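You operate a simulated robot arm through the tools that you are given. There is no shell and no other tool. Be economical: measure what you need, move in short steps, check, and stop when the job is done.

Carry out the task below with a simulated robot arm. There is one attempt and no reset: what you move stays moved.

TASK
Flush the old yellow soap into the clear bottle, then fill the brown bottle with clean blue.
Fine: one pull at 50 for the flush, one at 200 for the fill; leave the brown bottle under the nozzle, the third stays empty.

Only the result counts: the job must be done as asked and must still hold three seconds after the hand-in. Knocking over, shifting, dropping, spilling or breaking anything else fails it.

THE ROBOT
A 6-joint arm with a two-finger parallel gripper, fixed in place. Base frame: the origin is at the foot of the arm, x ahead of it, y to its left, z up; the work surface is at about z = 860. Units: mm, degrees, N and s.
With the tool pointing down near the work surface it reaches from about 240 to 640 mm from the base axis. Its first joint turns from -66.0 to 66.0 degrees. Payload 2.7 kg.
The TCP is the grasp point between the finger pads, 23 mm short of the fingertips. In the tool frame z runs along the fingers and y along their closing line. Largest opening 94 mm; finger width 38, thickness 10; the body of the gripper, 54 by 96 mm, starts 39 mm behind the TCP.
Orientation is that of the tool frame in the base frame, as [roll, pitch, yaw] about the fixed x, y, z axes, in that order (R = Rz(yaw) Ry(pitch) Rx(roll)). With the fingers straight down and closing along the base's y, the tool's x points along the base's -x, its y along +y and its z along -z.

THE INTERFACE
- The arm moves only by the tool send_rows. Its argument "increments" is a list of rows, each an object of numbers (a shift or turn left out is 0, a gripper value left out holds the last): "ax", "ay", "az": the turn, a rotation vector about the base's x, y, z in degrees; "x", "y", "z": the shift along the base's x, y, z in cm; "hand": the gripper command, from -1 (shut) to 1 (fully open), values between in proportion. In form: [{"ax": .., "ay": .., "az": .., "x": .., "y": .., "z": .., "hand": ..}, ...]. A call has 1 to 10 rows; each row shifts and turns the commanded pose from where the row before left it. Each row takes 0.2 s and may step no farther than 50 mm and 8.6 degrees from the row before; otherwise, or with a gripper value out of range, the whole call is refused. A pose out of reach is approached as far as the arm can. The call stops where the force on the tool passes 40 N (or 10 N more than at its start, if that is more) or the arm is blocked; 0.2 s more then pass. The fingers move at their own pace (about 45 mm/s each) and stop on an object; they squeeze with about 24 N. The grip force told is the motor's: it shows also when the fingers shut on nothing. Time passes only in rows, and 0.2 s behind the last, so rows that do not move let the fingers close. It gives the time, the measured TCP pose, the force on the tool (base axes), the opening and the grip force at its end, in the units of the frame above (readings bear some noise), with the torque about the TCP (base axes, N m) and any sound that the robot's microphone picked up.
- Cameras (640 x 400 px; columns grow to the right, rows downward): "scene" is fixed at [88.4, -479.6, 1372.3]; the picture's right is [0.27, -0.96, 0.00], its down [-0.81, -0.23, -0.54] and it looks along [0.52, 0.15, -0.84] (base axes); focal length 214 px, centre (320, 200). "wrist" rides on the gripper at [86, 16, -74] in the tool frame; the picture's right is [-0.18, 0.98, 0.00], its down [-0.58, -0.11, -0.81] and it looks along [-0.79, -0.15, 0.59] (tool axes); focal length 243 px, centre (320, 200). There is no depth. A picture from a camera that has moved, and an enlarged one, comes with that camera's place and axes in the base frame and with its lens.
- grab_frame(camera): a new picture of that camera. The clock stands still meanwhile.
- close_up(camera, box): a new picture of the part [left, top, right, bottom] of that camera's present view, enlarged. The clock stands still meanwhile.
- finish_job(): hands the job in; it is judged then, once.

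Work in short steps. Places have to be worked out from the pictures, the camera data and where the tool is seen: move nearer, look again, correct. Check each grasp and each placing, and mend what went wrong. You have 120 turns and 68 pictures in all, those below and enlarged ones among them. Open the gripper and draw the arm clear of the work before you hand the job in, unless the task says otherwise; then end with one line.

The tools are called after "Request:" by a JSON object that holds its "method" and its "body". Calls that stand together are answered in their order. send_rows: Moves the arm, as the interface text tells. Its arguments: {"type":"object","properties":{"increments":{"type":"array","items":{"type":"object","properties":{"ax":{"type":"number"},"ay":{"type":"number"},"az":{"type":"number"},"x":{"type":"number"},"y":{"type":"number"},"z":{"type":"number"},"hand":{"type":"number"}}}}},"required":["increments"]} The other tools are called the same way: grab_frame (camera) takes a picture; close_up (camera, box) takes an enlarged picture of a part of a camera's view; finish_job () hands the job in.

At the start:

```text
clock: 0.0
position: [280.7, -264.8, 1203.8]
ee_rot: [180.0, 0.0, -180.0]
contact_force: [0.3, 0.7, 0.1]
torque: [-0.01, 0.02, -0.02]
grip_width: 93.9
grip_force: 0.0
```

scene: 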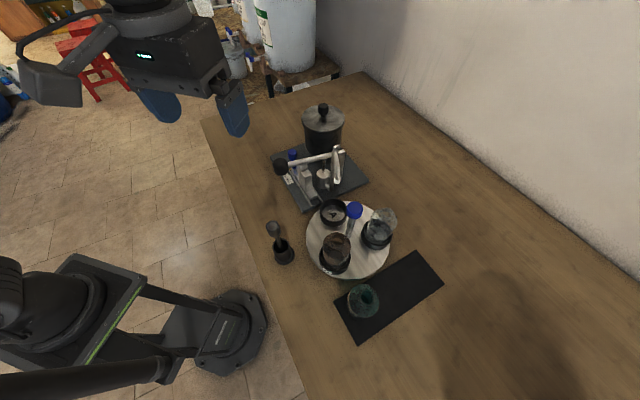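
wrist: 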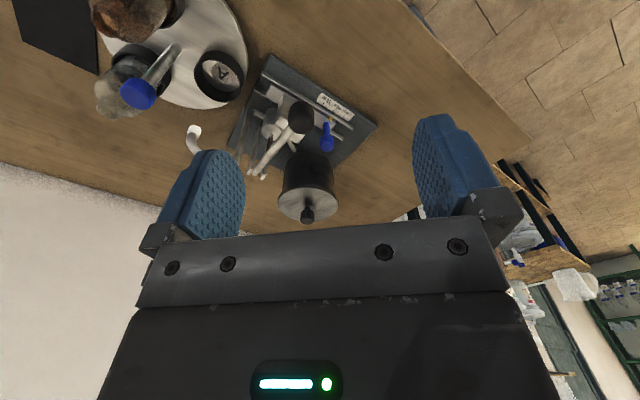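

The scene shows a pump stand, a turntable with vessels and a dark mat. I'll enlarge these to understand the mechanism.

Request:
{"method": "close_up", "body": {"camera": "scene", "box": [250, 90, 390, 220]}}

Request:
{"method": "close_up", "body": {"camera": "scene", "box": [260, 190, 450, 345]}}

Request:
{"method": "close_up", "body": {"camera": "wrist", "box": [180, 40, 400, 230]}}

Request:
{"method": "close_up", "body": {"camera": "wrist", "box": [10, 0, 270, 160]}}

```text
3.08 times, centred on (320, 155) of scene
camera zoom: at [88.4, -479.6, 1372.3], right [0.27, -0.96, 0.0], down [-0.81, -0.23, -0.54], along [0.52, 0.15, -0.84], focal length 660 px, centre (320, 338)
```

zoom: 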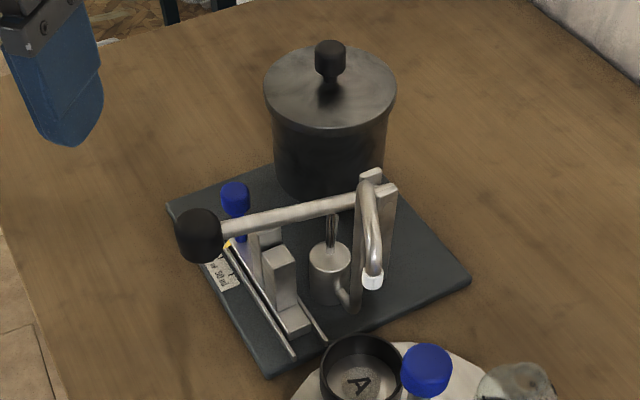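

```text
2.58 times, centred on (355, 268) of scene
camera zoom: at [88.4, -479.6, 1372.3], right [0.27, -0.96, 0.0], down [-0.81, -0.23, -0.54], along [0.52, 0.15, -0.84], focal length 554 px, centre (230, 26)
```

zoom: 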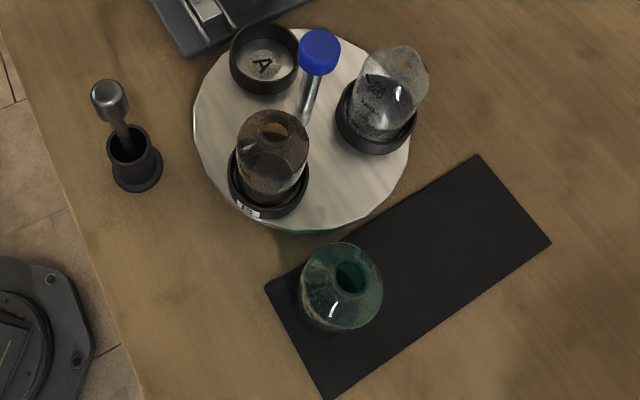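

```text
2.11 times, centred on (290, 135) of wrist
camera zoom: at [195.2, -249.2, 1277.3], right [0.18, 0.98, 0.0], down [0.58, -0.11, 0.81], along [0.79, -0.15, -0.59], focal length 511 px, centre (383, 337)
```

zoom: 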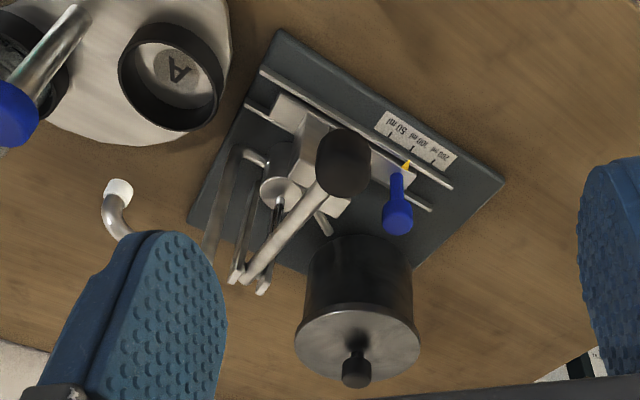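

```text
2.46 times, centred on (140, 80) of wrist
camera zoom: at [195.2, -249.2, 1277.3], right [0.18, 0.98, 0.0], down [0.58, -0.11, 0.81], along [0.79, -0.15, -0.59], focal length 597 px, centre (763, 495)
```

zoom: 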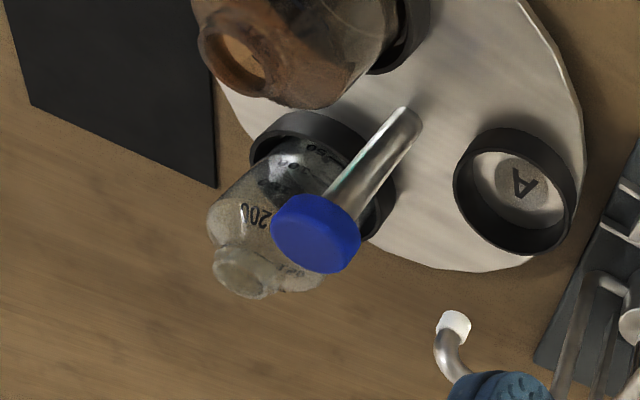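

Working estimates: turntable post at (309,-487), its blue knob at z≈1010, nozzle at (356,-439,1026) above empty holder A, lever ball at (373,-307,1011), dose slider knob at (478,-290,942). I'll zoom in on the scale and lever next.

Request:
{"method": "close_up", "body": {"camera": "wrist", "box": [290, 80, 380, 140]}}

Request:
{"method": "close_up", "body": {"camera": "scene", "box": [270, 140, 350, 210]}}

```text
6.67 times, centred on (335, 110) of wrist
camera zoom: at [195.2, -249.2, 1277.3], right [0.18, 0.98, 0.0], down [0.58, -0.11, 0.81], along [0.79, -0.15, -0.59], focal length 1618 px, centre (220, 800)
```

zoom: 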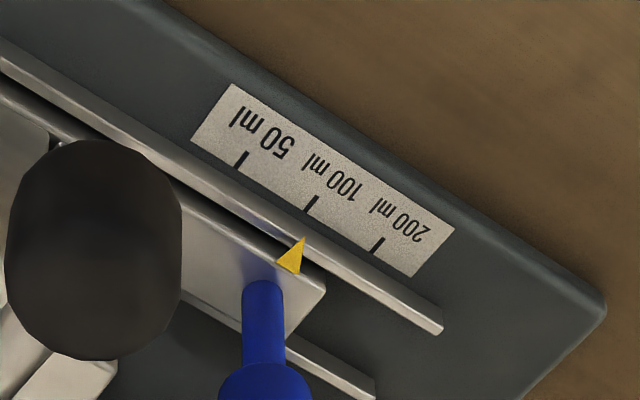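

```text
5.71 times, centred on (310, 175) of scene
camera zoom: at [88.4, -479.6, 1372.3], right [0.27, -0.96, 0.0], down [-0.81, -0.23, -0.54], along [0.52, 0.15, -0.84], focal length 1226 px, centre (377, 343)
```

zoom: 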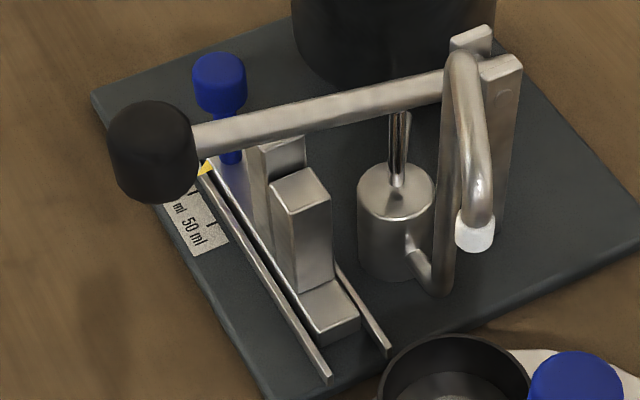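

The pointer stands at 100 ml, with ticks 24 mm apart along (0.707,0.707) and 50 toward the turntable. I'll move above the slider knob with the closing line along the slide (yaw 135).

Request:
{"method": "send_rows", "body": {"increments": [{"az": -7.5, "x": 3.29, "y": -0.42, "z": -1.0, "hand": 0.15}, {"az": -7.5, "x": 3.29, "y": -0.42, "z": -1.0}, {"az": -7.5, "x": 3.29, "y": -0.42, "z": -1.0}, {"az": -7.5, "x": 3.29, "y": -0.42, "z": -1.0}, {"az": -7.5, "x": 3.29, "y": -0.42, "z": -1.0}, {"az": -7.5, "x": 3.29, "y": -0.42, "z": -1.0}, {}]}}

Request:
{"method": "grab_frame", "body": {"camera": "wrist"}}

Request:
{"method": "grab_frame", "body": {"camera": "scene"}}

```text
clock: 1.6
position: [480.4, -289.1, 1143.6]
ee_rot: [-180.0, 0.0, 134.9]
contact_force: [-0.5, -0.1, -0.4]
torque: [-0.01, -0.01, -0.01]
grip_width: 54.0
grip_force: 0.1
```

```text
59 pictures are left
camera wrist: at [429.5, -218.1, 1217.5], right [0.83, 0.56, 0.0], down [0.33, -0.49, 0.81], along [0.45, -0.67, -0.59], focal length 243 px, centre (320, 200)
```

wrist: 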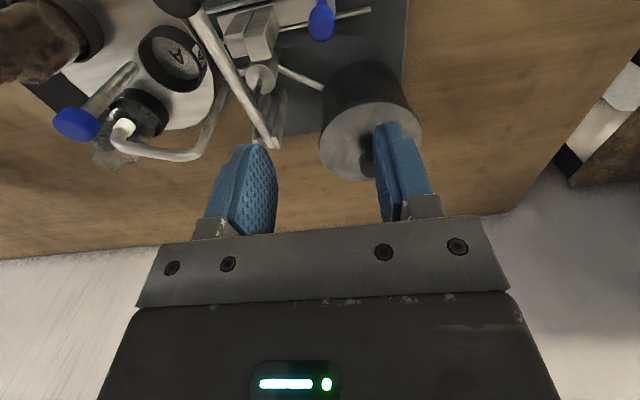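

```text
58 pictures are left
```

scene: 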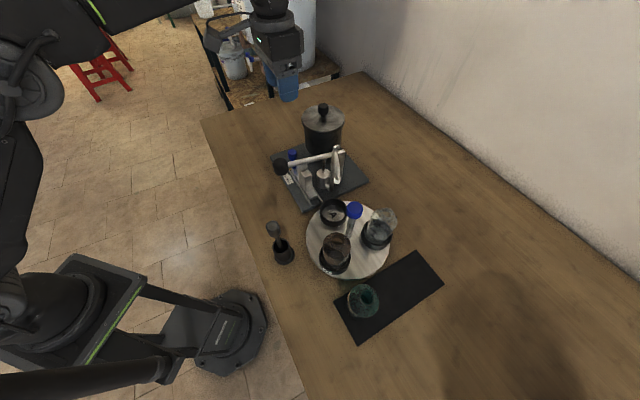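

The knob lies at (479,-290), confirmed. I'm descending over it.

Request:
{"method": "send_rows", "body": {"increments": [{"x": -0.1, "y": -0.1, "z": -4.0}, {"z": -4.0}, {"z": -4.0}, {"z": -4.0}, {"z": -3.0}, {"z": -1.3}, {}]}}

Request:
{"method": "grab_frame", "body": {"camera": "wrist"}}

Request:
{"method": "close_up", "body": {"camera": "scene", "box": [240, 90, 380, 220]}}

```text
clock: 3.2
position: [477.7, -289.9, 941.5]
ee_rot: [-180.0, 0.1, 135.0]
contact_force: [0.5, -0.3, 1.6]
torque: [0.03, -0.01, -0.01]
grip_width: 53.8
grip_force: 0.1
```

```text
57 pictures are left
camera wrist: at [428.2, -219.1, 1015.1], right [0.83, 0.56, 0.0], down [0.33, -0.49, 0.81], along [0.46, -0.67, -0.59], focal length 243 px, centre (320, 200)
```

wrist: 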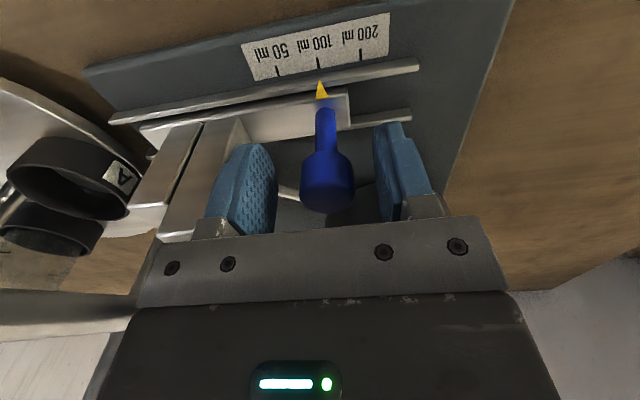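

```text
3.08 times, centred on (310, 155) of scene
camera zoom: at [88.4, -479.6, 1372.3], right [0.27, -0.96, 0.0], down [-0.81, -0.23, -0.54], along [0.52, 0.15, -0.84], focal length 660 px, centre (351, 338)
```

zoom: 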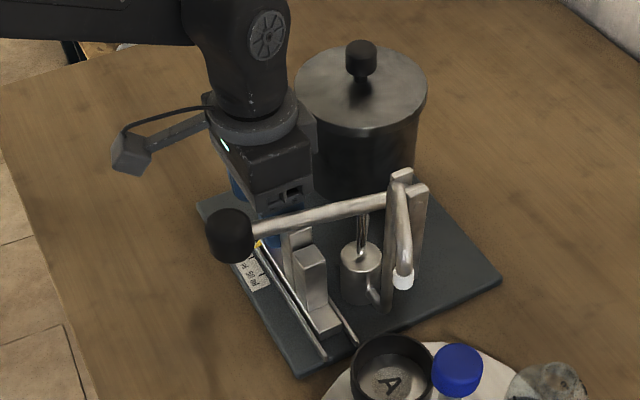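

The knob is centred between the fingers. Closing on it.

Request:
{"method": "send_rows", "body": {"increments": [{"hand": -1}, {}, {}, {}, {}]}}

```text
clock: 4.4
position: [478.4, -289.7, 942.3]
ee_rot: [179.9, 0.0, 135.0]
contact_force: [1.7, 2.9, -2.5]
torque: [-0.72, -0.51, 0.14]
grip_width: 26.2
grip_force: 44.8
```

Gripped at 26 mm. Sliding 24 mm toward 50.

Request:
{"method": "send_rows", "body": {"increments": [{"x": -0.4, "y": -0.4}, {"x": -0.4, "y": -0.4}, {"x": -0.4, "y": -0.4}, {"x": -0.4, "y": -0.4}, {}]}}

Request:
{"method": "close_up", "body": {"camera": "wrist", "box": [230, 20, 430, 145]}}

```text
clock: 5.6
position: [464.4, -305.9, 942.4]
ee_rot: [179.9, -0.1, 135.1]
contact_force: [1.3, 14.8, 15.0]
torque: [0.52, 1.02, -0.13]
grip_width: 25.7
grip_force: 45.7
```

```text
3.20 times, centred on (330, 82) of wrist
camera zoom: at [413.2, -234.1, 1015.3], right [0.82, 0.57, 0.0], down [0.33, -0.49, 0.81], along [0.46, -0.66, -0.59], focal length 776 px, centre (288, 576)
```

zoom: 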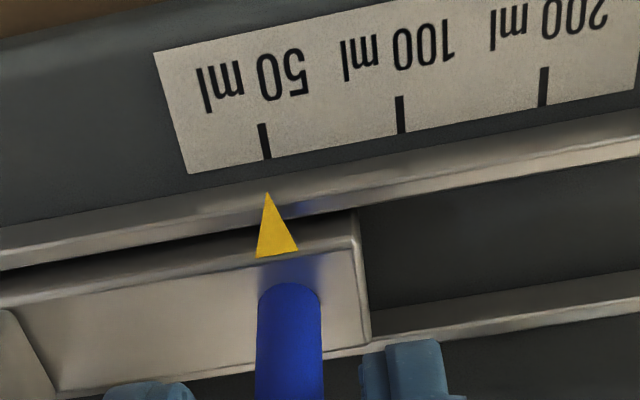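

The pointer looks lined up with the 50 tick. Releasing and re-checking.

Request:
{"method": "send_rows", "body": {"increments": [{"hand": 0.1}, {}, {}, {}]}}

Request:
{"method": "close_up", "body": {"camera": "wrist", "box": [230, 20, 430, 145]}}

```text
clock: 6.6
position: [462.9, -308.0, 941.3]
ee_rot: [179.9, 0.0, 135.0]
contact_force: [-0.4, 0.2, -0.4]
torque: [0.0, 0.0, -0.02]
grip_width: 51.7
grip_force: 0.1
```

```text
3.20 times, centred on (330, 82) of wrist
camera zoom: at [412.9, -235.5, 1014.3], right [0.83, 0.56, 0.0], down [0.33, -0.49, 0.81], along [0.46, -0.67, -0.59], focal length 776 px, centre (288, 576)
```

zoom: 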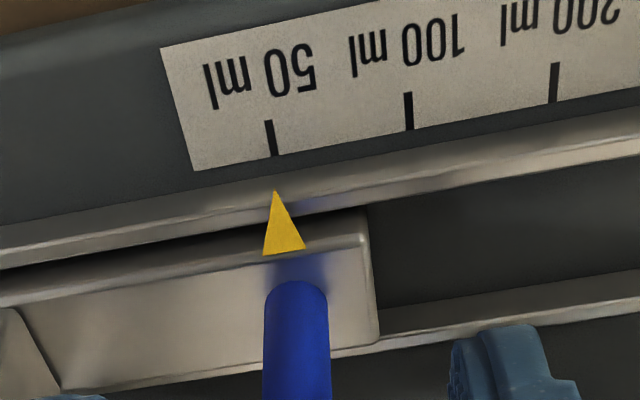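

The pointer reads 50. I'll rise and go over the turntable knob at (309,-487).

Request:
{"method": "send_rows", "body": {"increments": [{"z": 4.2}, {"z": 4.2}, {"z": 4.2}, {"z": 4.2}, {"z": 4.2}, {"x": -3.08, "y": -3.58}, {"x": -3.08, "y": -3.58}, {"x": -3.08, "y": -3.58}, {"x": -3.08, "y": -3.58}, {"x": -3.08, "y": -3.58}]}}

Request:
{"method": "grab_frame", "body": {"camera": "wrist"}}

Request:
{"method": "grab_frame", "body": {"camera": "scene"}}

```text
clock: 8.8
position: [308.5, -486.2, 1150.9]
ee_rot: [-180.0, 0.0, 135.1]
contact_force: [-0.2, -0.1, -0.6]
torque: [0.01, -0.02, -0.03]
grip_width: 51.8
grip_force: 0.1
```

```text
53 pictures are left
camera wrist: at [258.0, -413.6, 1224.3], right [0.82, 0.57, 0.0], down [0.34, -0.49, 0.81], along [0.46, -0.66, -0.59], focal length 243 px, centre (320, 200)
```

wrist: 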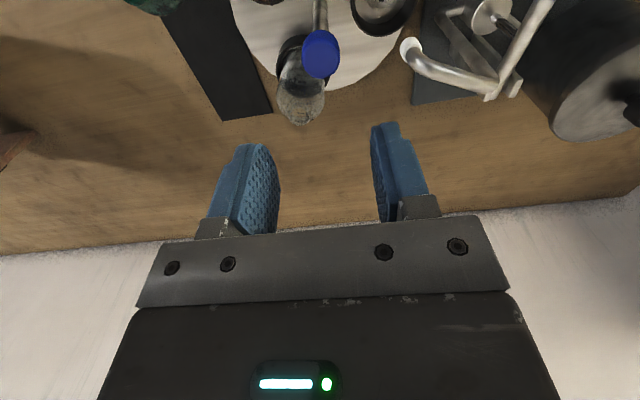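

```text
52 pictures are left
```

scene: 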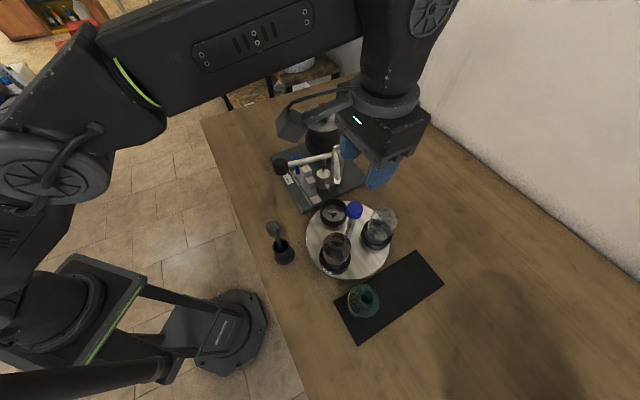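

Knob and nozzle positions are confirmed. Before gripping I'll test the available yaw range up here.

Request:
{"method": "send_rows", "body": {"increments": [{"az": 8.5}, {"az": 8.5}, {"az": 8.5}, {"az": 8.5}, {"az": 8.5}, {"az": 8.5}, {"az": 8.5}, {"az": 8.5}, {"az": 8.5}, {"az": 8.5}]}}

Request:
{"method": "send_rows", "body": {"increments": [{"az": 8.5}, {"az": 8.5}, {"az": 8.5}, {"az": 8.5}, {"az": 8.5}]}}

```text
clock: 11.0
position: [308.2, -485.2, 1150.1]
ee_rot: [-179.9, 0.0, -139.8]
contact_force: [0.0, 0.0, 0.2]
torque: [-0.04, -0.02, -0.01]
grip_width: 51.9
grip_force: 0.0
```

```text
clock: 12.2
position: [308.3, -484.8, 1151.6]
ee_rot: [-180.0, 0.1, -97.4]
contact_force: [0.4, 0.0, 0.1]
torque: [-0.01, 0.01, 0.02]
grip_width: 51.4
grip_force: 0.1
```

The full +127° is reachable. Turning back to yaw 135 and lowering onto the knob.

Request:
{"method": "send_rows", "body": {"increments": [{"az": -8.5}, {"az": -8.5}, {"az": -8.5}, {"az": -8.5}, {"az": -8.5}, {"az": -8.5}, {"az": -8.5}, {"az": -8.5}, {"az": -8.5}, {"az": -8.5}]}}

Request:
{"method": "send_rows", "body": {"increments": [{"az": -8.5}, {"az": -8.5}, {"az": -8.5, "z": -2}, {"az": -8.5, "z": -3}, {"az": -8.5, "z": -3}, {"z": -3}, {"z": -2.5}, {}]}}

Request:
{"method": "grab_frame", "body": {"camera": "wrist"}}

Request:
{"method": "close_up", "body": {"camera": "scene", "box": [270, 60, 450, 290]}}

```text
clock: 14.4
position: [307.6, -485.5, 1151.3]
ee_rot: [-180.0, 0.0, 177.4]
contact_force: [-0.6, -1.4, 0.3]
torque: [0.01, -0.03, 0.04]
grip_width: 51.8
grip_force: 0.1
```

```text
clock: 16.2
position: [310.0, -485.6, 1017.1]
ee_rot: [180.0, 0.0, 135.0]
contact_force: [-0.4, -0.6, -0.4]
torque: [0.01, 0.01, 0.01]
grip_width: 52.0
grip_force: 0.0
```

```text
51 pictures are left
camera wrist: at [259.9, -414.2, 1090.1], right [0.83, 0.56, 0.0], down [0.33, -0.49, 0.81], along [0.46, -0.67, -0.59], focal length 243 px, centre (320, 200)
```

wrist: 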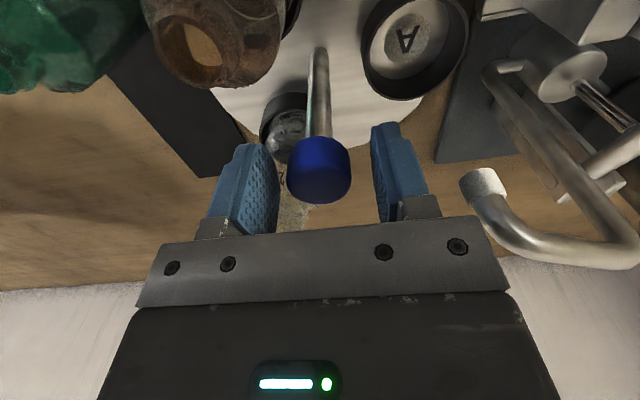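

```text
1.74 times, centred on (360, 175) of scene
camera zoom: at [88.4, -479.6, 1372.3], right [0.27, -0.96, 0.0], down [-0.81, -0.23, -0.54], along [0.52, 0.15, -0.84], focal length 373 px, centre (250, 244)
```

zoom: 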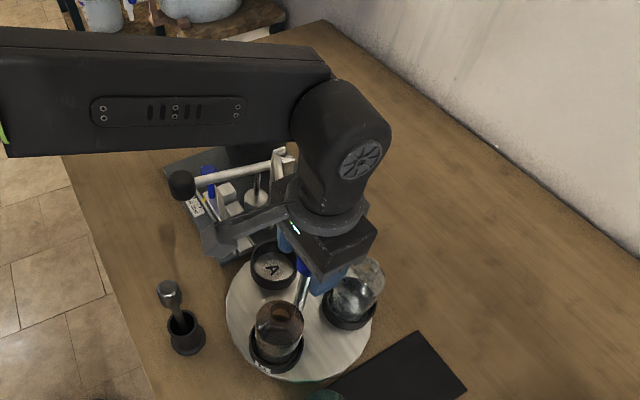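

The knob is centred, but the gripper body's long side points at the nozzle. I'll rise, turn to yaw 165 so the corners won't sweep past it during the turn, then come down again.

Request:
{"method": "send_rows", "body": {"increments": [{"z": 3.5}, {"z": 3.5}, {"az": 8}, {"az": 8}, {"az": 8}, {"az": 6}, {"z": -3.5}, {"z": -4.0}, {}]}}

Request:
{"method": "grab_frame", "body": {"camera": "wrist"}}

```text
clock: 18.2
position: [310.2, -486.7, 1010.1]
ee_rot: [-180.0, 0.0, 165.0]
contact_force: [-0.1, 0.7, 0.2]
torque: [0.03, -0.01, 0.03]
grip_width: 51.7
grip_force: 0.0
```

```text
49 pictures are left
camera wrist: at [229.5, -449.2, 1085.0], right [0.43, 0.9, 0.0], down [0.53, -0.26, 0.81], along [0.73, -0.35, -0.59], focal length 243 px, centre (320, 200)
```

wrist: 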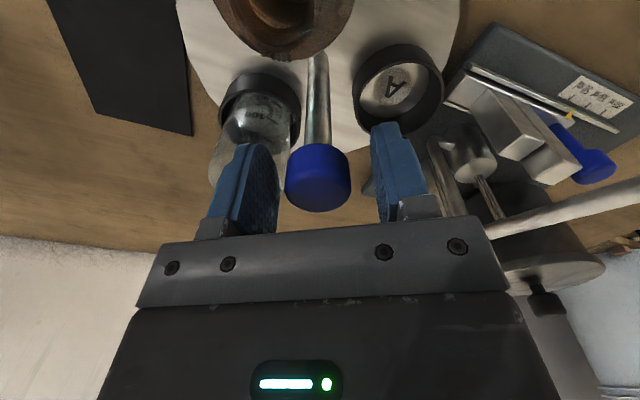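

Well placed. Closing on the knob.

Request:
{"method": "send_rows", "body": {"increments": [{"hand": -1}, {}, {}, {}, {"az": 4}, {"az": 4}, {"az": 4}, {}]}}

Request:
{"method": "grab_frame", "body": {"camera": "wrist"}}

Request:
{"method": "close_up", "body": {"camera": "scene", "box": [270, 100, 450, 330]}}

```text
clock: 20.0
position: [308.0, -487.8, 1011.7]
ee_rot: [-179.7, 0.3, 177.1]
contact_force: [11.2, -32.2, -4.1]
torque: [0.43, 1.17, -0.1]
grip_width: 31.7
grip_force: 44.7
```

```text
48 pictures are left
camera wrist: at [222.6, -467.9, 1084.8], right [0.23, 0.97, 0.0], down [0.57, -0.13, 0.81], along [0.79, -0.19, -0.59], focal length 243 px, centre (320, 200)
```

wrist: 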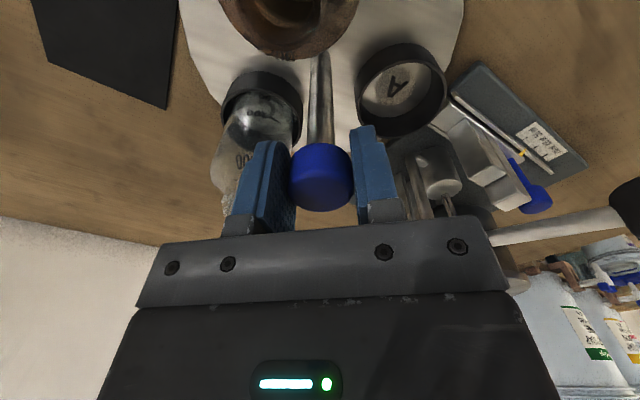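

```text
1.74 times, centred on (360, 215) of scene
camera zoom: at [88.8, -480.5, 1371.9], right [0.27, -0.96, 0.0], down [-0.81, -0.23, -0.54], along [0.52, 0.15, -0.84], focal length 373 px, centre (250, 174)
```

zoom: 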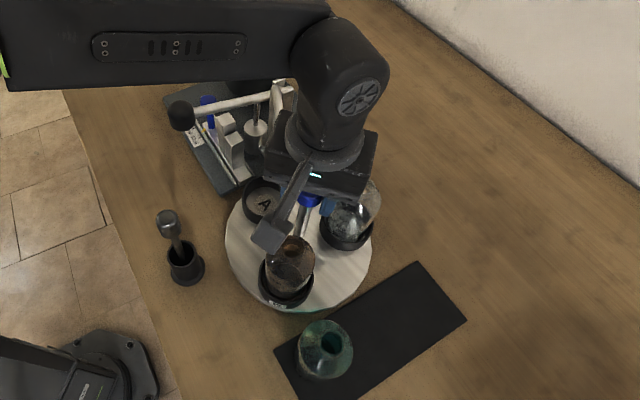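

The table turns with the knob (A stays fixed in the wrist view), but there's a side force of (11,-32) N. I'll shift by about 2 mm to relax it.

Request:
{"method": "send_rows", "body": {"increments": [{"x": 0.05, "y": -0.15}, {}]}}

```text
clock: 20.6
position: [309.3, -487.0, 1012.6]
ee_rot: [-179.9, 0.2, 176.9]
contact_force: [0.9, -18.2, 3.7]
torque: [0.06, -1.01, -0.05]
grip_width: 31.5
grip_force: 44.6
```

Request:
{"method": "send_rows", "body": {"increments": [{"y": -0.2}, {}]}}

```text
clock: 21.2
position: [310.0, -487.4, 1011.6]
ee_rot: [180.0, -0.1, 177.1]
contact_force: [-7.3, 8.2, 14.6]
torque: [0.07, -0.37, -0.02]
grip_width: 31.7
grip_force: 45.1
```

Centred within noise now. Turning on.

Request:
{"method": "send_rows", "body": {"increments": [{"x": -0.05, "az": 6}, {"az": 6}, {"az": 6}, {"az": 6}, {}]}}

```text
clock: 22.4
position: [309.4, -489.4, 1010.8]
ee_rot: [-179.8, -0.1, -158.9]
contact_force: [1.7, 7.9, 18.6]
torque: [0.23, 0.88, 0.04]
grip_width: 31.8
grip_force: 45.2
```

Request:
{"method": "send_rows", "body": {"increments": [{"az": 7}, {"az": 7}, {"az": 7}, {"az": 7}, {}]}}

Request:
{"method": "grab_frame", "body": {"camera": "wrist"}}

```text
clock: 23.6
position: [309.0, -489.1, 1012.0]
ee_rot: [-179.7, 0.0, -130.9]
contact_force: [14.9, -4.9, 15.9]
torque: [0.83, -0.78, 0.01]
grip_width: 32.0
grip_force: 45.2
```

```text
46 pictures are left
camera wrist: at [240.0, -545.3, 1085.0], right [-0.62, 0.78, 0.0], down [0.46, 0.37, 0.81], along [0.63, 0.5, -0.59], focal length 243 px, centre (320, 200)
```

wrist: 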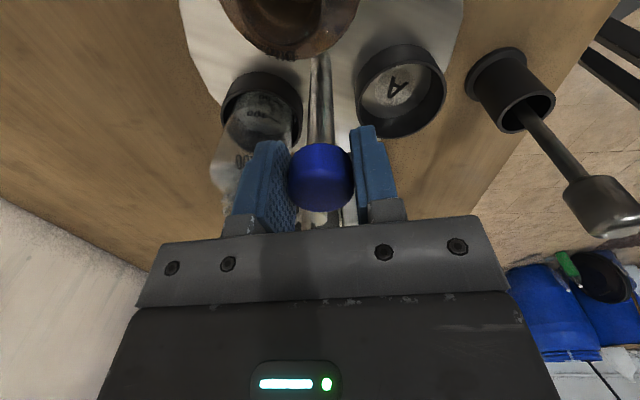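

The table follows exactly. Turning the remaining ~56°.

Request:
{"method": "send_rows", "body": {"increments": [{"x": 0.1, "az": 7}, {"az": 7}, {"az": 7}, {"az": 7}, {}]}}

Request:
{"method": "send_rows", "body": {"increments": [{"az": 7}, {"az": 7}, {"az": 7}, {"az": 6.9}, {}]}}

Request:
{"method": "grab_frame", "body": {"camera": "wrist"}}

Request:
{"method": "close_up", "body": {"camera": "scene", "box": [270, 100, 450, 330]}}

```text
clock: 24.8
position: [310.8, -490.6, 1011.7]
ee_rot: [-179.8, -0.1, -102.9]
contact_force: [20.3, -15.9, 11.3]
torque: [0.71, 0.29, 0.01]
grip_width: 31.6
grip_force: 45.6
```

```text
clock: 26.0
position: [311.6, -489.2, 1010.9]
ee_rot: [-179.8, -0.4, -74.9]
contact_force: [28.1, -9.6, 3.7]
torque: [-0.75, -0.15, 0.02]
grip_width: 31.6
grip_force: 45.0
```

```text
45 pictures are left
camera wrist: at [317.5, -578.5, 1085.4], right [-1.0, -0.08, 0.0], down [-0.05, 0.59, 0.8], along [-0.06, 0.8, -0.6], focal length 243 px, centre (320, 200)
```

wrist: 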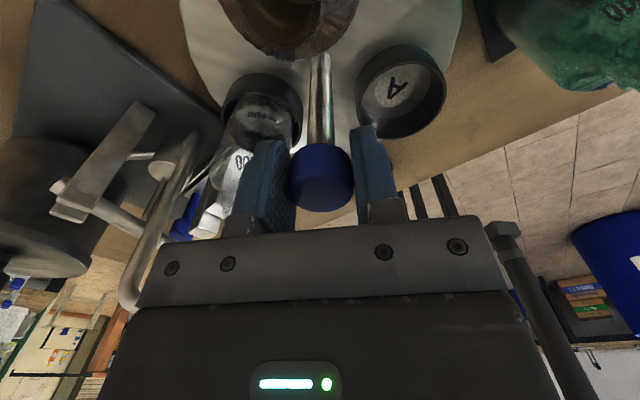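

```text
1.74 times, centred on (360, 215) of scene
camera zoom: at [89.2, -479.7, 1372.2], right [0.27, -0.96, 0.0], down [-0.81, -0.23, -0.54], along [0.52, 0.15, -0.84], focal length 373 px, centre (250, 174)
```

zoom: 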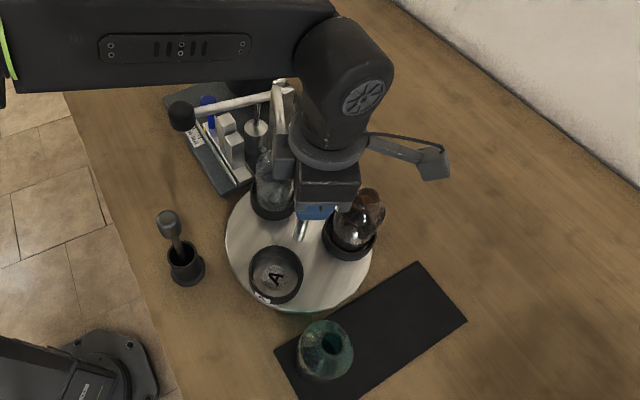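

C is now near the nozzle. I'll relax the side force, open and rise to inspect.

Request:
{"method": "send_rows", "body": {"increments": [{"x": 0.15, "y": -0.1}, {"x": 0.1}, {}, {"hand": 0.1}, {}, {}, {"z": 3.5}, {"z": 4}, {"z": 4}, {"z": 3}]}}

Request:
{"method": "grab_frame", "body": {"camera": "wrist"}}

Request:
{"method": "close_up", "body": {"camera": "scene", "box": [270, 130, 430, 290]}}

```text
clock: 28.2
position: [310.1, -488.1, 1155.1]
ee_rot: [180.0, 0.1, -75.2]
contact_force: [-0.3, 0.4, -0.2]
torque: [-0.03, -0.01, -0.02]
grip_width: 52.0
grip_force: 0.1
```

```text
43 pictures are left
camera wrist: at [316.3, -577.3, 1229.0], right [-1.0, -0.07, 0.0], down [-0.04, 0.59, 0.81], along [-0.06, 0.8, -0.59], focal length 243 px, centre (320, 200)
```

wrist: 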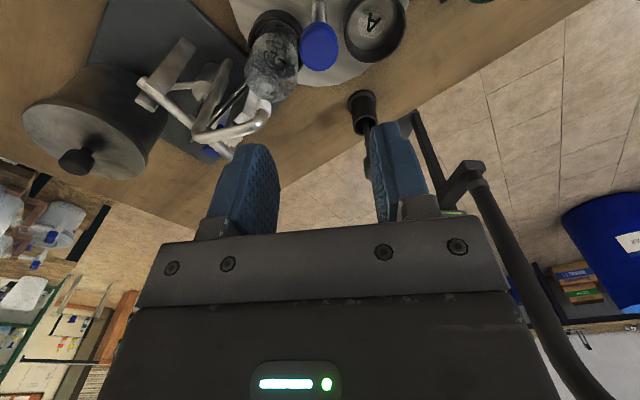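

```text
2.50 times, centred on (350, 210) of scene
camera zoom: at [88.4, -479.5, 1372.4], right [0.27, -0.96, 0.0], down [-0.81, -0.23, -0.54], along [0.52, 0.15, -0.84], focal length 536 px, centre (245, 175)
```

zoom: 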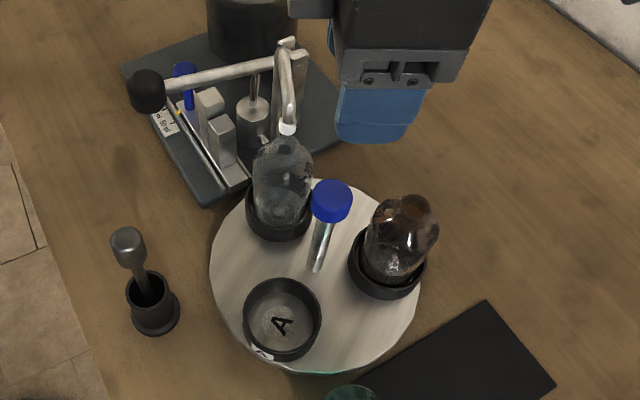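

I'll zoom in on the bottle mouth against the nozzle.

Request:
{"method": "close_up", "body": {"camera": "scene", "box": [315, 160, 365, 210]}}

Request:
{"method": "close_up", "body": {"camera": "wrist", "box": [190, 0, 310, 150]}}

```text
8.00 times, centred on (340, 185) of scene
camera zoom: at [88.4, -479.5, 1372.4], right [0.27, -0.96, 0.0], down [-0.81, -0.23, -0.54], along [0.52, 0.15, -0.84], focal length 1716 px, centre (160, 320)
```

zoom: 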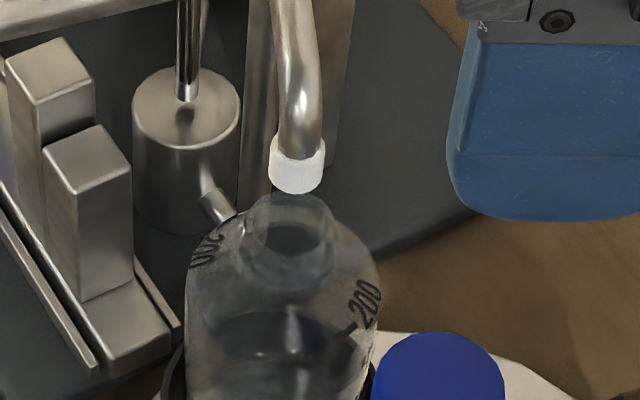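

```text
2.67 times, centred on (250, 75) of wrist
camera zoom: at [316.3, -577.3, 1229.0], right [-1.0, -0.07, 0.0], down [-0.04, 0.59, 0.81], along [-0.06, 0.8, -0.59], focal length 647 px, centre (507, 533)
```

zoom: 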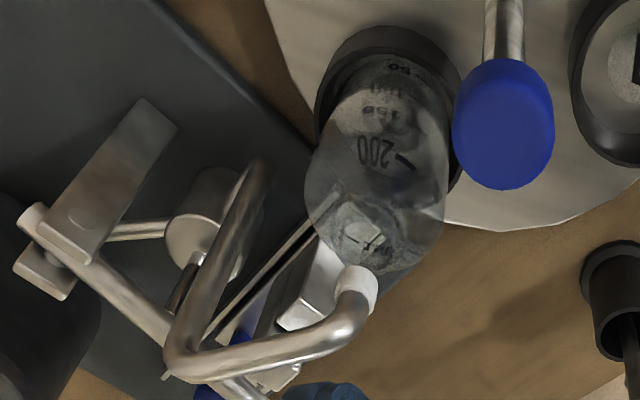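

The mouth (~361,-438) sits under the nozzle (~360,-438). Next I go above the lever ball (373,-307), turning to yaw 135 with the fingers shut, to press it.

Request:
{"method": "send_rows", "body": {"increments": [{"az": -8.35, "x": 0.35, "y": 1.0, "hand": -1}, {"az": -8.35, "x": 0.35, "y": 1.0}, {"az": -8.35, "x": 0.35, "y": 1.0}, {"az": -8.35, "x": 0.35, "y": 1.0}, {"az": -8.35, "x": 0.35, "y": 1.0}, {"az": -8.35, "x": 0.35, "y": 1.0}, {"az": -8.35, "x": 0.35, "y": 1.0}, {"az": -8.35, "x": 0.35, "y": 1.0}, {"az": -8.35, "x": 0.35, "y": 1.0}]}}

Request:
{"method": "send_rows", "body": {"increments": [{"az": -8.35, "x": 0.35, "y": 1.0}, {"az": -8.35, "x": 0.35, "y": 1.0}, {"az": -8.35, "x": 0.35, "y": 1.0}, {"az": -8.35, "x": 0.35, "y": 1.0}, {"az": -8.35, "x": 0.35, "y": 1.0}, {"az": -8.35, "x": 0.35, "y": 1.0}, {"az": -8.35, "x": 0.35, "y": 1.0}, {"az": -8.35, "x": 0.35, "y": 1.0}, {"az": -7.75, "x": 0.35, "y": 1.0}]}}

Request:
{"method": "grab_frame", "body": {"camera": "wrist"}}

Request:
{"method": "close_up", "body": {"camera": "scene", "box": [240, 90, 400, 260]}}

```text
clock: 30.2
position: [344.5, -398.4, 1156.0]
ee_rot: [180.0, 0.0, -150.4]
contact_force: [0.4, 0.3, 0.8]
torque: [0.0, 0.02, -0.01]
grip_width: 0.1
grip_force: 24.3
```

```text
clock: 32.2
position: [375.8, -308.9, 1154.7]
ee_rot: [180.0, 0.0, 135.2]
contact_force: [0.4, -0.6, -0.3]
torque: [-0.01, 0.0, -0.03]
grip_width: 0.1
grip_force: 23.9
```

```text
39 pictures are left
camera wrist: at [324.6, -238.2, 1228.3], right [0.82, 0.57, 0.0], down [0.33, -0.49, 0.81], along [0.46, -0.66, -0.59], focal length 243 px, centre (320, 200)
```

wrist: 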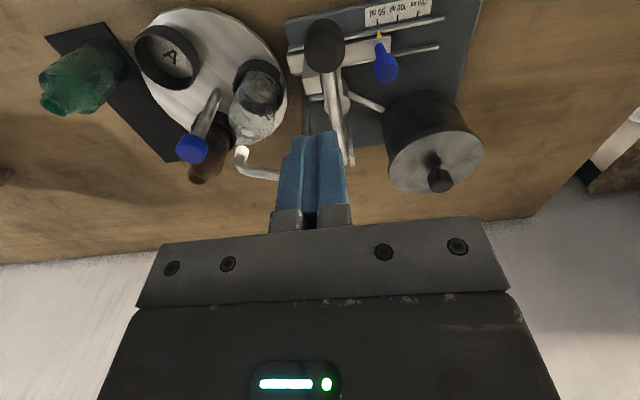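

```text
2.35 times, centred on (320, 175) of scene
camera zoom: at [88.4, -479.6, 1372.3], right [0.27, -0.96, 0.0], down [-0.81, -0.23, -0.54], along [0.52, 0.15, -0.84], focal length 505 px, centre (320, 259)
```

zoom: 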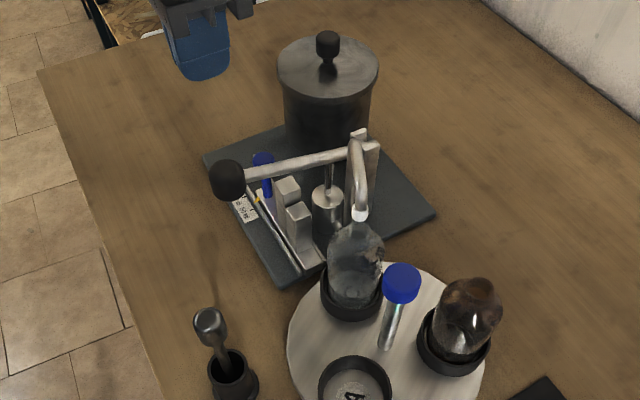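

The fingertips are above the ball. Coming down to just above its top (~1027).

Request:
{"method": "send_rows", "body": {"increments": [{"x": -0.1, "y": 0.25, "z": -4}, {"z": -3.5}, {"z": -1.5}, {}]}}

Request:
{"method": "send_rows", "body": {"increments": [{"z": -0.6}, {"z": -0.6}, {}]}}

Request:
{"method": "grab_frame", "body": {"camera": "wrist"}}

```text
clock: 33.2
position: [373.5, -308.1, 1065.0]
ee_rot: [180.0, 0.0, 135.2]
contact_force: [-0.3, -0.6, -0.8]
torque: [-0.02, -0.02, 0.0]
grip_width: 0.2
grip_force: 23.3
```

```text
clock: 34.0
position: [373.7, -307.7, 1053.5]
ee_rot: [180.0, 0.0, 135.1]
contact_force: [0.4, 0.1, -0.3]
torque: [0.01, 0.02, -0.01]
grip_width: 0.0
grip_force: 23.7
```

```text
37 pictures are left
camera wrist: at [323.1, -236.6, 1126.3], right [0.82, 0.57, 0.0], down [0.34, -0.49, 0.81], along [0.46, -0.66, -0.59], focal length 243 px, centre (320, 200)
```

wrist: 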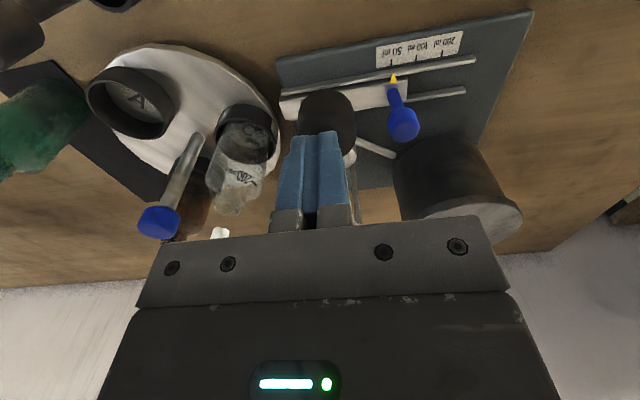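

The ball sits a few mm toward +y of the tips. I'll shift and press slowly.

Request:
{"method": "send_rows", "body": {"increments": [{"x": 0.05, "y": 0.55}, {"z": -0.5}, {"z": -0.5}, {"z": -0.5}, {}]}}

```text
clock: 35.2
position: [375.4, -302.3, 1038.0]
ee_rot: [179.9, 0.0, 135.1]
contact_force: [-0.2, 0.9, 1.1]
torque: [-0.01, 0.0, -0.04]
grip_width: 0.0
grip_force: 24.0
```

There is no contact yet with the tips at z 1015, so I'll look.

Request:
{"method": "grab_frame", "body": {"camera": "wrist"}}

Request:
{"method": "close_up", "body": {"camera": "scene", "box": [250, 100, 370, 220]}}

```text
36 pictures are left
camera wrist: at [323.7, -230.7, 1111.9], right [0.82, 0.57, 0.0], down [0.34, -0.49, 0.81], along [0.46, -0.66, -0.59], focal length 243 px, centre (320, 200)
```

wrist: 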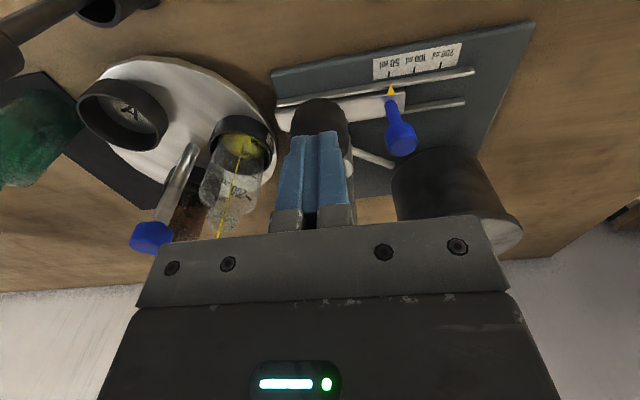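

```text
3.33 times, centred on (310, 160) of scene
camera zoom: at [88.4, -479.6, 1372.3], right [0.27, -0.96, 0.0], down [-0.81, -0.23, -0.54], along [0.52, 0.15, -0.84], focal length 715 px, centre (353, 333)
```

zoom: 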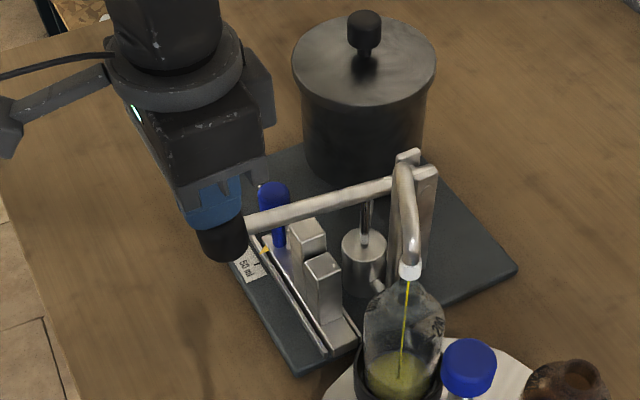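

The lever is already moving with little force and yellow is flowing into the clear bottle. I'll keep pressing to the stop.

Request:
{"method": "send_rows", "body": {"increments": [{"z": -0.4}, {"z": -0.4}, {"z": -0.4}]}}

```text
clock: 36.0
position: [373.6, -302.1, 1026.1]
ee_rot: [179.9, 0.0, 135.1]
contact_force: [0.7, -0.2, 0.4]
torque: [-0.01, 0.02, -0.01]
grip_width: 0.0
grip_force: 23.5
```

Request:
{"method": "send_rows", "body": {"increments": [{"z": -0.4}, {"z": -0.4}, {"z": -0.4}, {"z": -0.4}]}}

Request:
{"method": "close_up", "body": {"camera": "scene", "box": [250, 100, 370, 220]}}

```text
clock: 37.2
position: [374.8, -303.4, 1015.2]
ee_rot: [-180.0, 0.5, 135.3]
contact_force: [0.3, 0.4, 2.7]
torque: [0.01, -0.01, -0.03]
grip_width: 0.2
grip_force: 24.4
stopped in row 4: the force on the tool passed its limit at 42 N (the readings are from after the stop); the commanded pose is now the measured one
```

```text
3.33 times, centred on (310, 160) of scene
camera zoom: at [88.4, -479.5, 1372.4], right [0.27, -0.96, 0.0], down [-0.81, -0.23, -0.54], along [0.52, 0.15, -0.84], focal length 715 px, centre (353, 333)
```

zoom: 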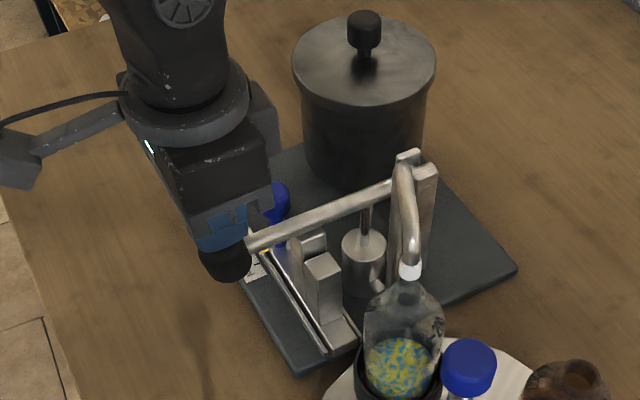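

I hit the stop at 42 N, and the bottle shows yellow with a first bit of blue, so the line is flushed. Raising now to see whether the lever springs back.

Request:
{"method": "send_rows", "body": {"increments": [{"z": 0.5}, {"z": 1.0}, {"z": 1.0}, {"z": 1.0}, {"z": 1.5}, {"z": 3}, {"z": 3}, {}]}}

Request:
{"method": "close_up", "body": {"camera": "scene", "box": [250, 100, 370, 220]}}

```text
clock: 39.0
position: [374.4, -303.2, 1122.7]
ee_rot: [-179.9, 0.3, 135.2]
contact_force: [0.7, 1.1, -0.5]
torque: [0.03, -0.01, -0.01]
grip_width: 0.2
grip_force: 24.0
```

```text
3.33 times, centred on (310, 160) of scene
camera zoom: at [88.4, -479.6, 1372.3], right [0.27, -0.96, 0.0], down [-0.81, -0.23, -0.54], along [0.52, 0.15, -0.84], focal length 715 px, centre (353, 333)
```

zoom: 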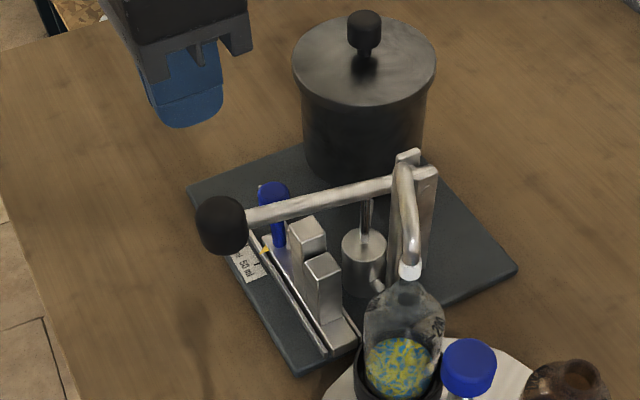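

The lever has sprung back to its top. Next I set the slider to 200, moving above its knob at (463,-307).

Request:
{"method": "send_rows", "body": {"increments": [{"x": 4.4, "y": -0.2, "hand": 0.15}, {"x": 4.4, "y": -0.2}, {}, {"z": -4}, {"z": -4}, {}]}}

Request:
{"method": "grab_frame", "body": {"camera": "wrist"}}

```text
clock: 40.4
position: [463.4, -307.0, 1044.0]
ee_rot: [-179.9, 0.4, 135.2]
contact_force: [-0.5, 1.1, -0.2]
torque: [-0.01, -0.02, 0.02]
grip_width: 54.3
grip_force: 0.0
```

```text
32 pictures are left
camera wrist: at [411.6, -235.7, 1117.3], right [0.82, 0.57, 0.0], down [0.33, -0.48, 0.81], along [0.46, -0.67, -0.59], focal length 243 px, centre (320, 200)
```

wrist: 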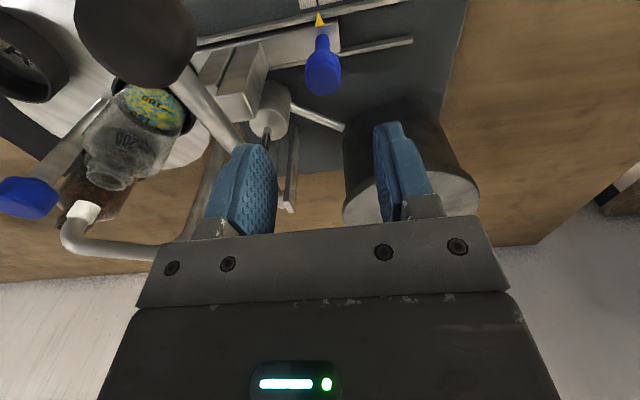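

Lined up. Descending and gripping.

Request:
{"method": "send_rows", "body": {"increments": [{"z": -3}, {"z": -3}, {"z": -3}, {"z": -1.2}, {}, {"hand": -1}, {}, {}, {}, {}]}}

```text
clock: 42.6
position: [463.9, -307.5, 942.2]
ee_rot: [-180.0, 0.4, 135.3]
contact_force: [10.1, 8.7, -4.5]
torque: [-0.61, -0.29, 0.08]
grip_width: 25.7
grip_force: 45.5
```

Gripped. Sliding 48 mm toward 200.

Request:
{"method": "send_rows", "body": {"increments": [{"x": 0.42, "y": 0.42}, {"x": 0.42, "y": 0.42}, {"x": 0.42, "y": 0.42}, {"x": 0.42, "y": 0.42}, {"x": 0.42, "y": 0.42}, {"x": 0.42, "y": 0.42}, {"x": 0.42, "y": 0.42}, {"x": 0.35, "y": 0.35}, {}]}}

Request:
{"method": "close_up", "body": {"camera": "wrist", "box": [230, 20, 430, 145]}}

```text
clock: 44.6
position: [495.7, -274.7, 943.5]
ee_rot: [179.9, 0.4, 135.3]
contact_force: [8.6, -5.0, -4.3]
torque: [0.78, 0.56, -0.01]
grip_width: 25.8
grip_force: 45.0
```

```text
3.20 times, centred on (330, 82) of wrist
camera zoom: at [445.1, -202.5, 1015.7], right [0.82, 0.57, 0.0], down [0.33, -0.48, 0.81], along [0.46, -0.67, -0.59], focal length 776 px, centre (288, 576)
```

zoom: 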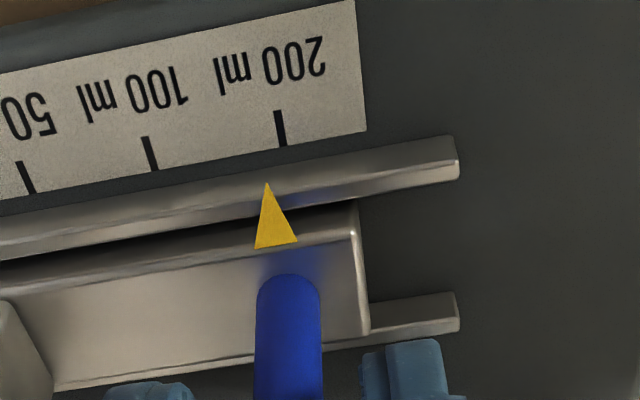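

The pointer is about 3 mm short of the 200 tick. Moving on a little.

Request:
{"method": "send_rows", "body": {"increments": [{"x": 0.2, "y": 0.2}, {}]}}

Request:
{"method": "close_up", "body": {"camera": "wrist", "box": [230, 20, 430, 145]}}

```text
clock: 45.2
position: [498.0, -272.1, 942.3]
ee_rot: [180.0, 0.4, 135.2]
contact_force: [6.1, -8.3, -4.3]
torque: [0.7, 0.1, 0.19]
grip_width: 25.5
grip_force: 44.5
```

```text
3.20 times, centred on (330, 82) of wrist
camera zoom: at [446.9, -200.6, 1015.7], right [0.82, 0.57, 0.0], down [0.33, -0.48, 0.81], along [0.46, -0.67, -0.59], focal length 776 px, centre (288, 576)
```

zoom: 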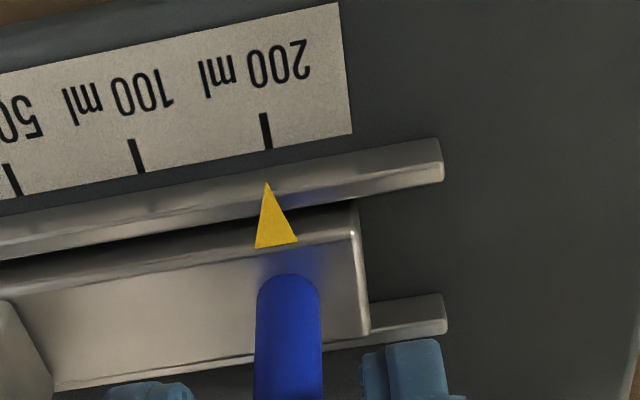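

Nearly exact. A 0.5 mm nudge, then release, check and rise.

Request:
{"method": "send_rows", "body": {"increments": [{"x": 0.04, "y": 0.04}, {}, {"hand": 0.1}, {}, {}]}}

Request:
{"method": "close_up", "body": {"camera": "wrist", "box": [230, 20, 430, 145]}}

```text
clock: 46.4
position: [498.2, -271.3, 943.0]
ee_rot: [-179.9, 0.4, 135.1]
contact_force: [0.7, 0.3, 0.0]
torque: [0.02, -0.03, 0.01]
grip_width: 51.9
grip_force: 0.1
```

```text
3.20 times, centred on (330, 82) of wrist
camera zoom: at [447.1, -199.8, 1015.7], right [0.82, 0.57, 0.0], down [0.33, -0.48, 0.81], along [0.46, -0.67, -0.59], focal length 776 px, centre (288, 576)
```

zoom: 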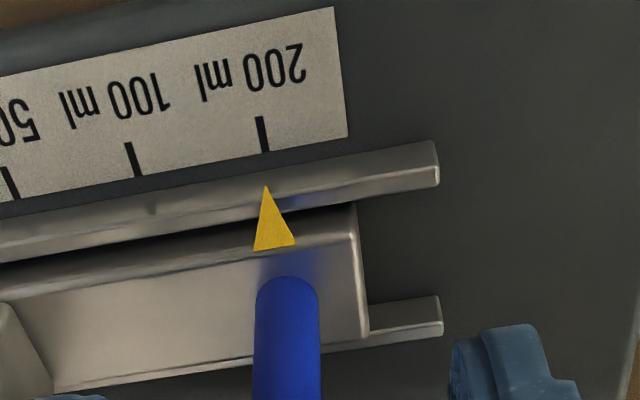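

The slider reads 200. Rising and returning above the turntable knob with yaw 165.

Request:
{"method": "send_rows", "body": {"increments": [{"z": 4.2}, {"z": 4.2}, {"z": 4.2}, {"z": 4.2}, {"z": 4.2}]}}

Request:
{"method": "send_rows", "body": {"increments": [{"x": -3.14, "y": -3.6}, {"x": -3.14, "y": -3.6}, {"x": -3.14, "y": -3.6, "az": 7.5}, {"x": -3.14, "y": -3.6, "az": 7.5}, {"x": -3.14, "y": -3.6, "az": 7.5}, {"x": -3.14, "y": -3.6, "az": 7.5}, {}]}}

Request:
{"method": "grab_frame", "body": {"camera": "wrist"}}

```text
clock: 47.6
position: [498.3, -271.7, 1152.8]
ee_rot: [-180.0, 0.3, 135.2]
contact_force: [-0.4, 0.6, -0.1]
torque: [0.02, 0.03, -0.01]
grip_width: 51.7
grip_force: 0.2
```

```text
clock: 49.2
position: [310.6, -490.5, 1152.8]
ee_rot: [180.0, 0.5, 165.3]
contact_force: [0.0, -0.9, 0.9]
torque: [-0.01, -0.01, -0.02]
grip_width: 51.6
grip_force: 0.1
```

```text
28 pictures are left
camera wrist: at [228.7, -453.9, 1226.4], right [0.43, 0.9, 0.0], down [0.53, -0.25, 0.81], along [0.73, -0.35, -0.59], focal length 243 px, centre (320, 200)
```

wrist: 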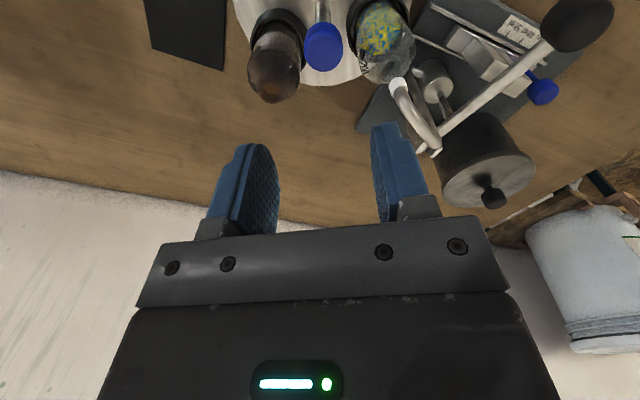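

Aligned. Descending and gripping.

Request:
{"method": "send_rows", "body": {"increments": [{"x": -0.1, "y": 0.2, "z": -4}, {"z": -4}, {"z": -3.5}, {"z": -2.7}, {}, {"hand": -1}, {}, {}, {}, {}]}}

```text
clock: 51.4
position: [308.5, -487.2, 1010.9]
ee_rot: [-180.0, 0.4, 165.3]
contact_force: [-1.5, -1.1, -6.3]
torque: [-0.53, -0.49, 0.01]
grip_width: 31.9
grip_force: 44.5
```

Gripped with little side load. Turning +120° in stages.

Request:
{"method": "send_rows", "body": {"increments": [{"az": 6}, {"az": 6}, {"az": 6}, {"az": 6}, {"az": 6}, {}]}}

Request:
{"method": "send_rows", "body": {"increments": [{"az": 6}, {"az": 6}, {"az": 6}, {"az": 6}, {"az": 6}, {}]}}

```text
clock: 52.8
position: [308.3, -488.2, 1010.2]
ee_rot: [-179.7, 0.4, -164.7]
contact_force: [4.1, -34.1, -5.8]
torque: [0.41, 0.41, -0.04]
grip_width: 31.9
grip_force: 45.3
```

```text
clock: 53.7
position: [308.3, -490.1, 1011.4]
ee_rot: [-179.2, 0.3, -144.0]
contact_force: [4.1, -10.5, -4.9]
torque: [0.15, -0.03, -0.06]
grip_width: 31.8
grip_force: 45.1
stopped in row 4: the force on the tool passed its limit at 45 N (the readings are from after the stop); the commanded pose is now the measured one
```

The side load reached its limit. I'll shift -y and trim the small tilt, then continue in smaller stages.

Request:
{"method": "send_rows", "body": {"increments": [{"y": -0.12, "ax": -0.7}, {"az": 5}, {"az": 5}, {}]}}

```text
clock: 54.7
position: [309.9, -490.0, 1010.7]
ee_rot: [-178.8, -0.2, -133.9]
contact_force: [4.3, -3.6, -7.3]
torque: [0.27, 0.53, 0.0]
grip_width: 32.0
grip_force: 45.2
```

Request:
{"method": "send_rows", "body": {"increments": [{"az": 6}, {"az": 6}, {"az": 6}, {"az": 6}, {}]}}

```text
clock: 55.9
position: [309.4, -491.0, 1012.0]
ee_rot: [-178.5, -0.2, -109.9]
contact_force: [22.1, -19.9, -12.9]
torque: [0.75, 0.67, -0.04]
grip_width: 32.1
grip_force: 44.6
```

I'll correct the tilt properly (its axis lies in the yaw frame) and relax the side force.

Request:
{"method": "send_rows", "body": {"increments": [{"ax": 0.25, "ay": 0.6, "x": 0.08, "y": -0.04}, {"ax": 0.2, "ay": 0.6, "x": 0.05, "y": -0.04}, {}]}}

```text
clock: 56.7
position: [309.9, -490.6, 1011.3]
ee_rot: [-180.0, -0.1, -110.1]
contact_force: [11.6, 0.4, -8.2]
torque: [-0.87, -0.3, 0.01]
grip_width: 31.8
grip_force: 45.2
```

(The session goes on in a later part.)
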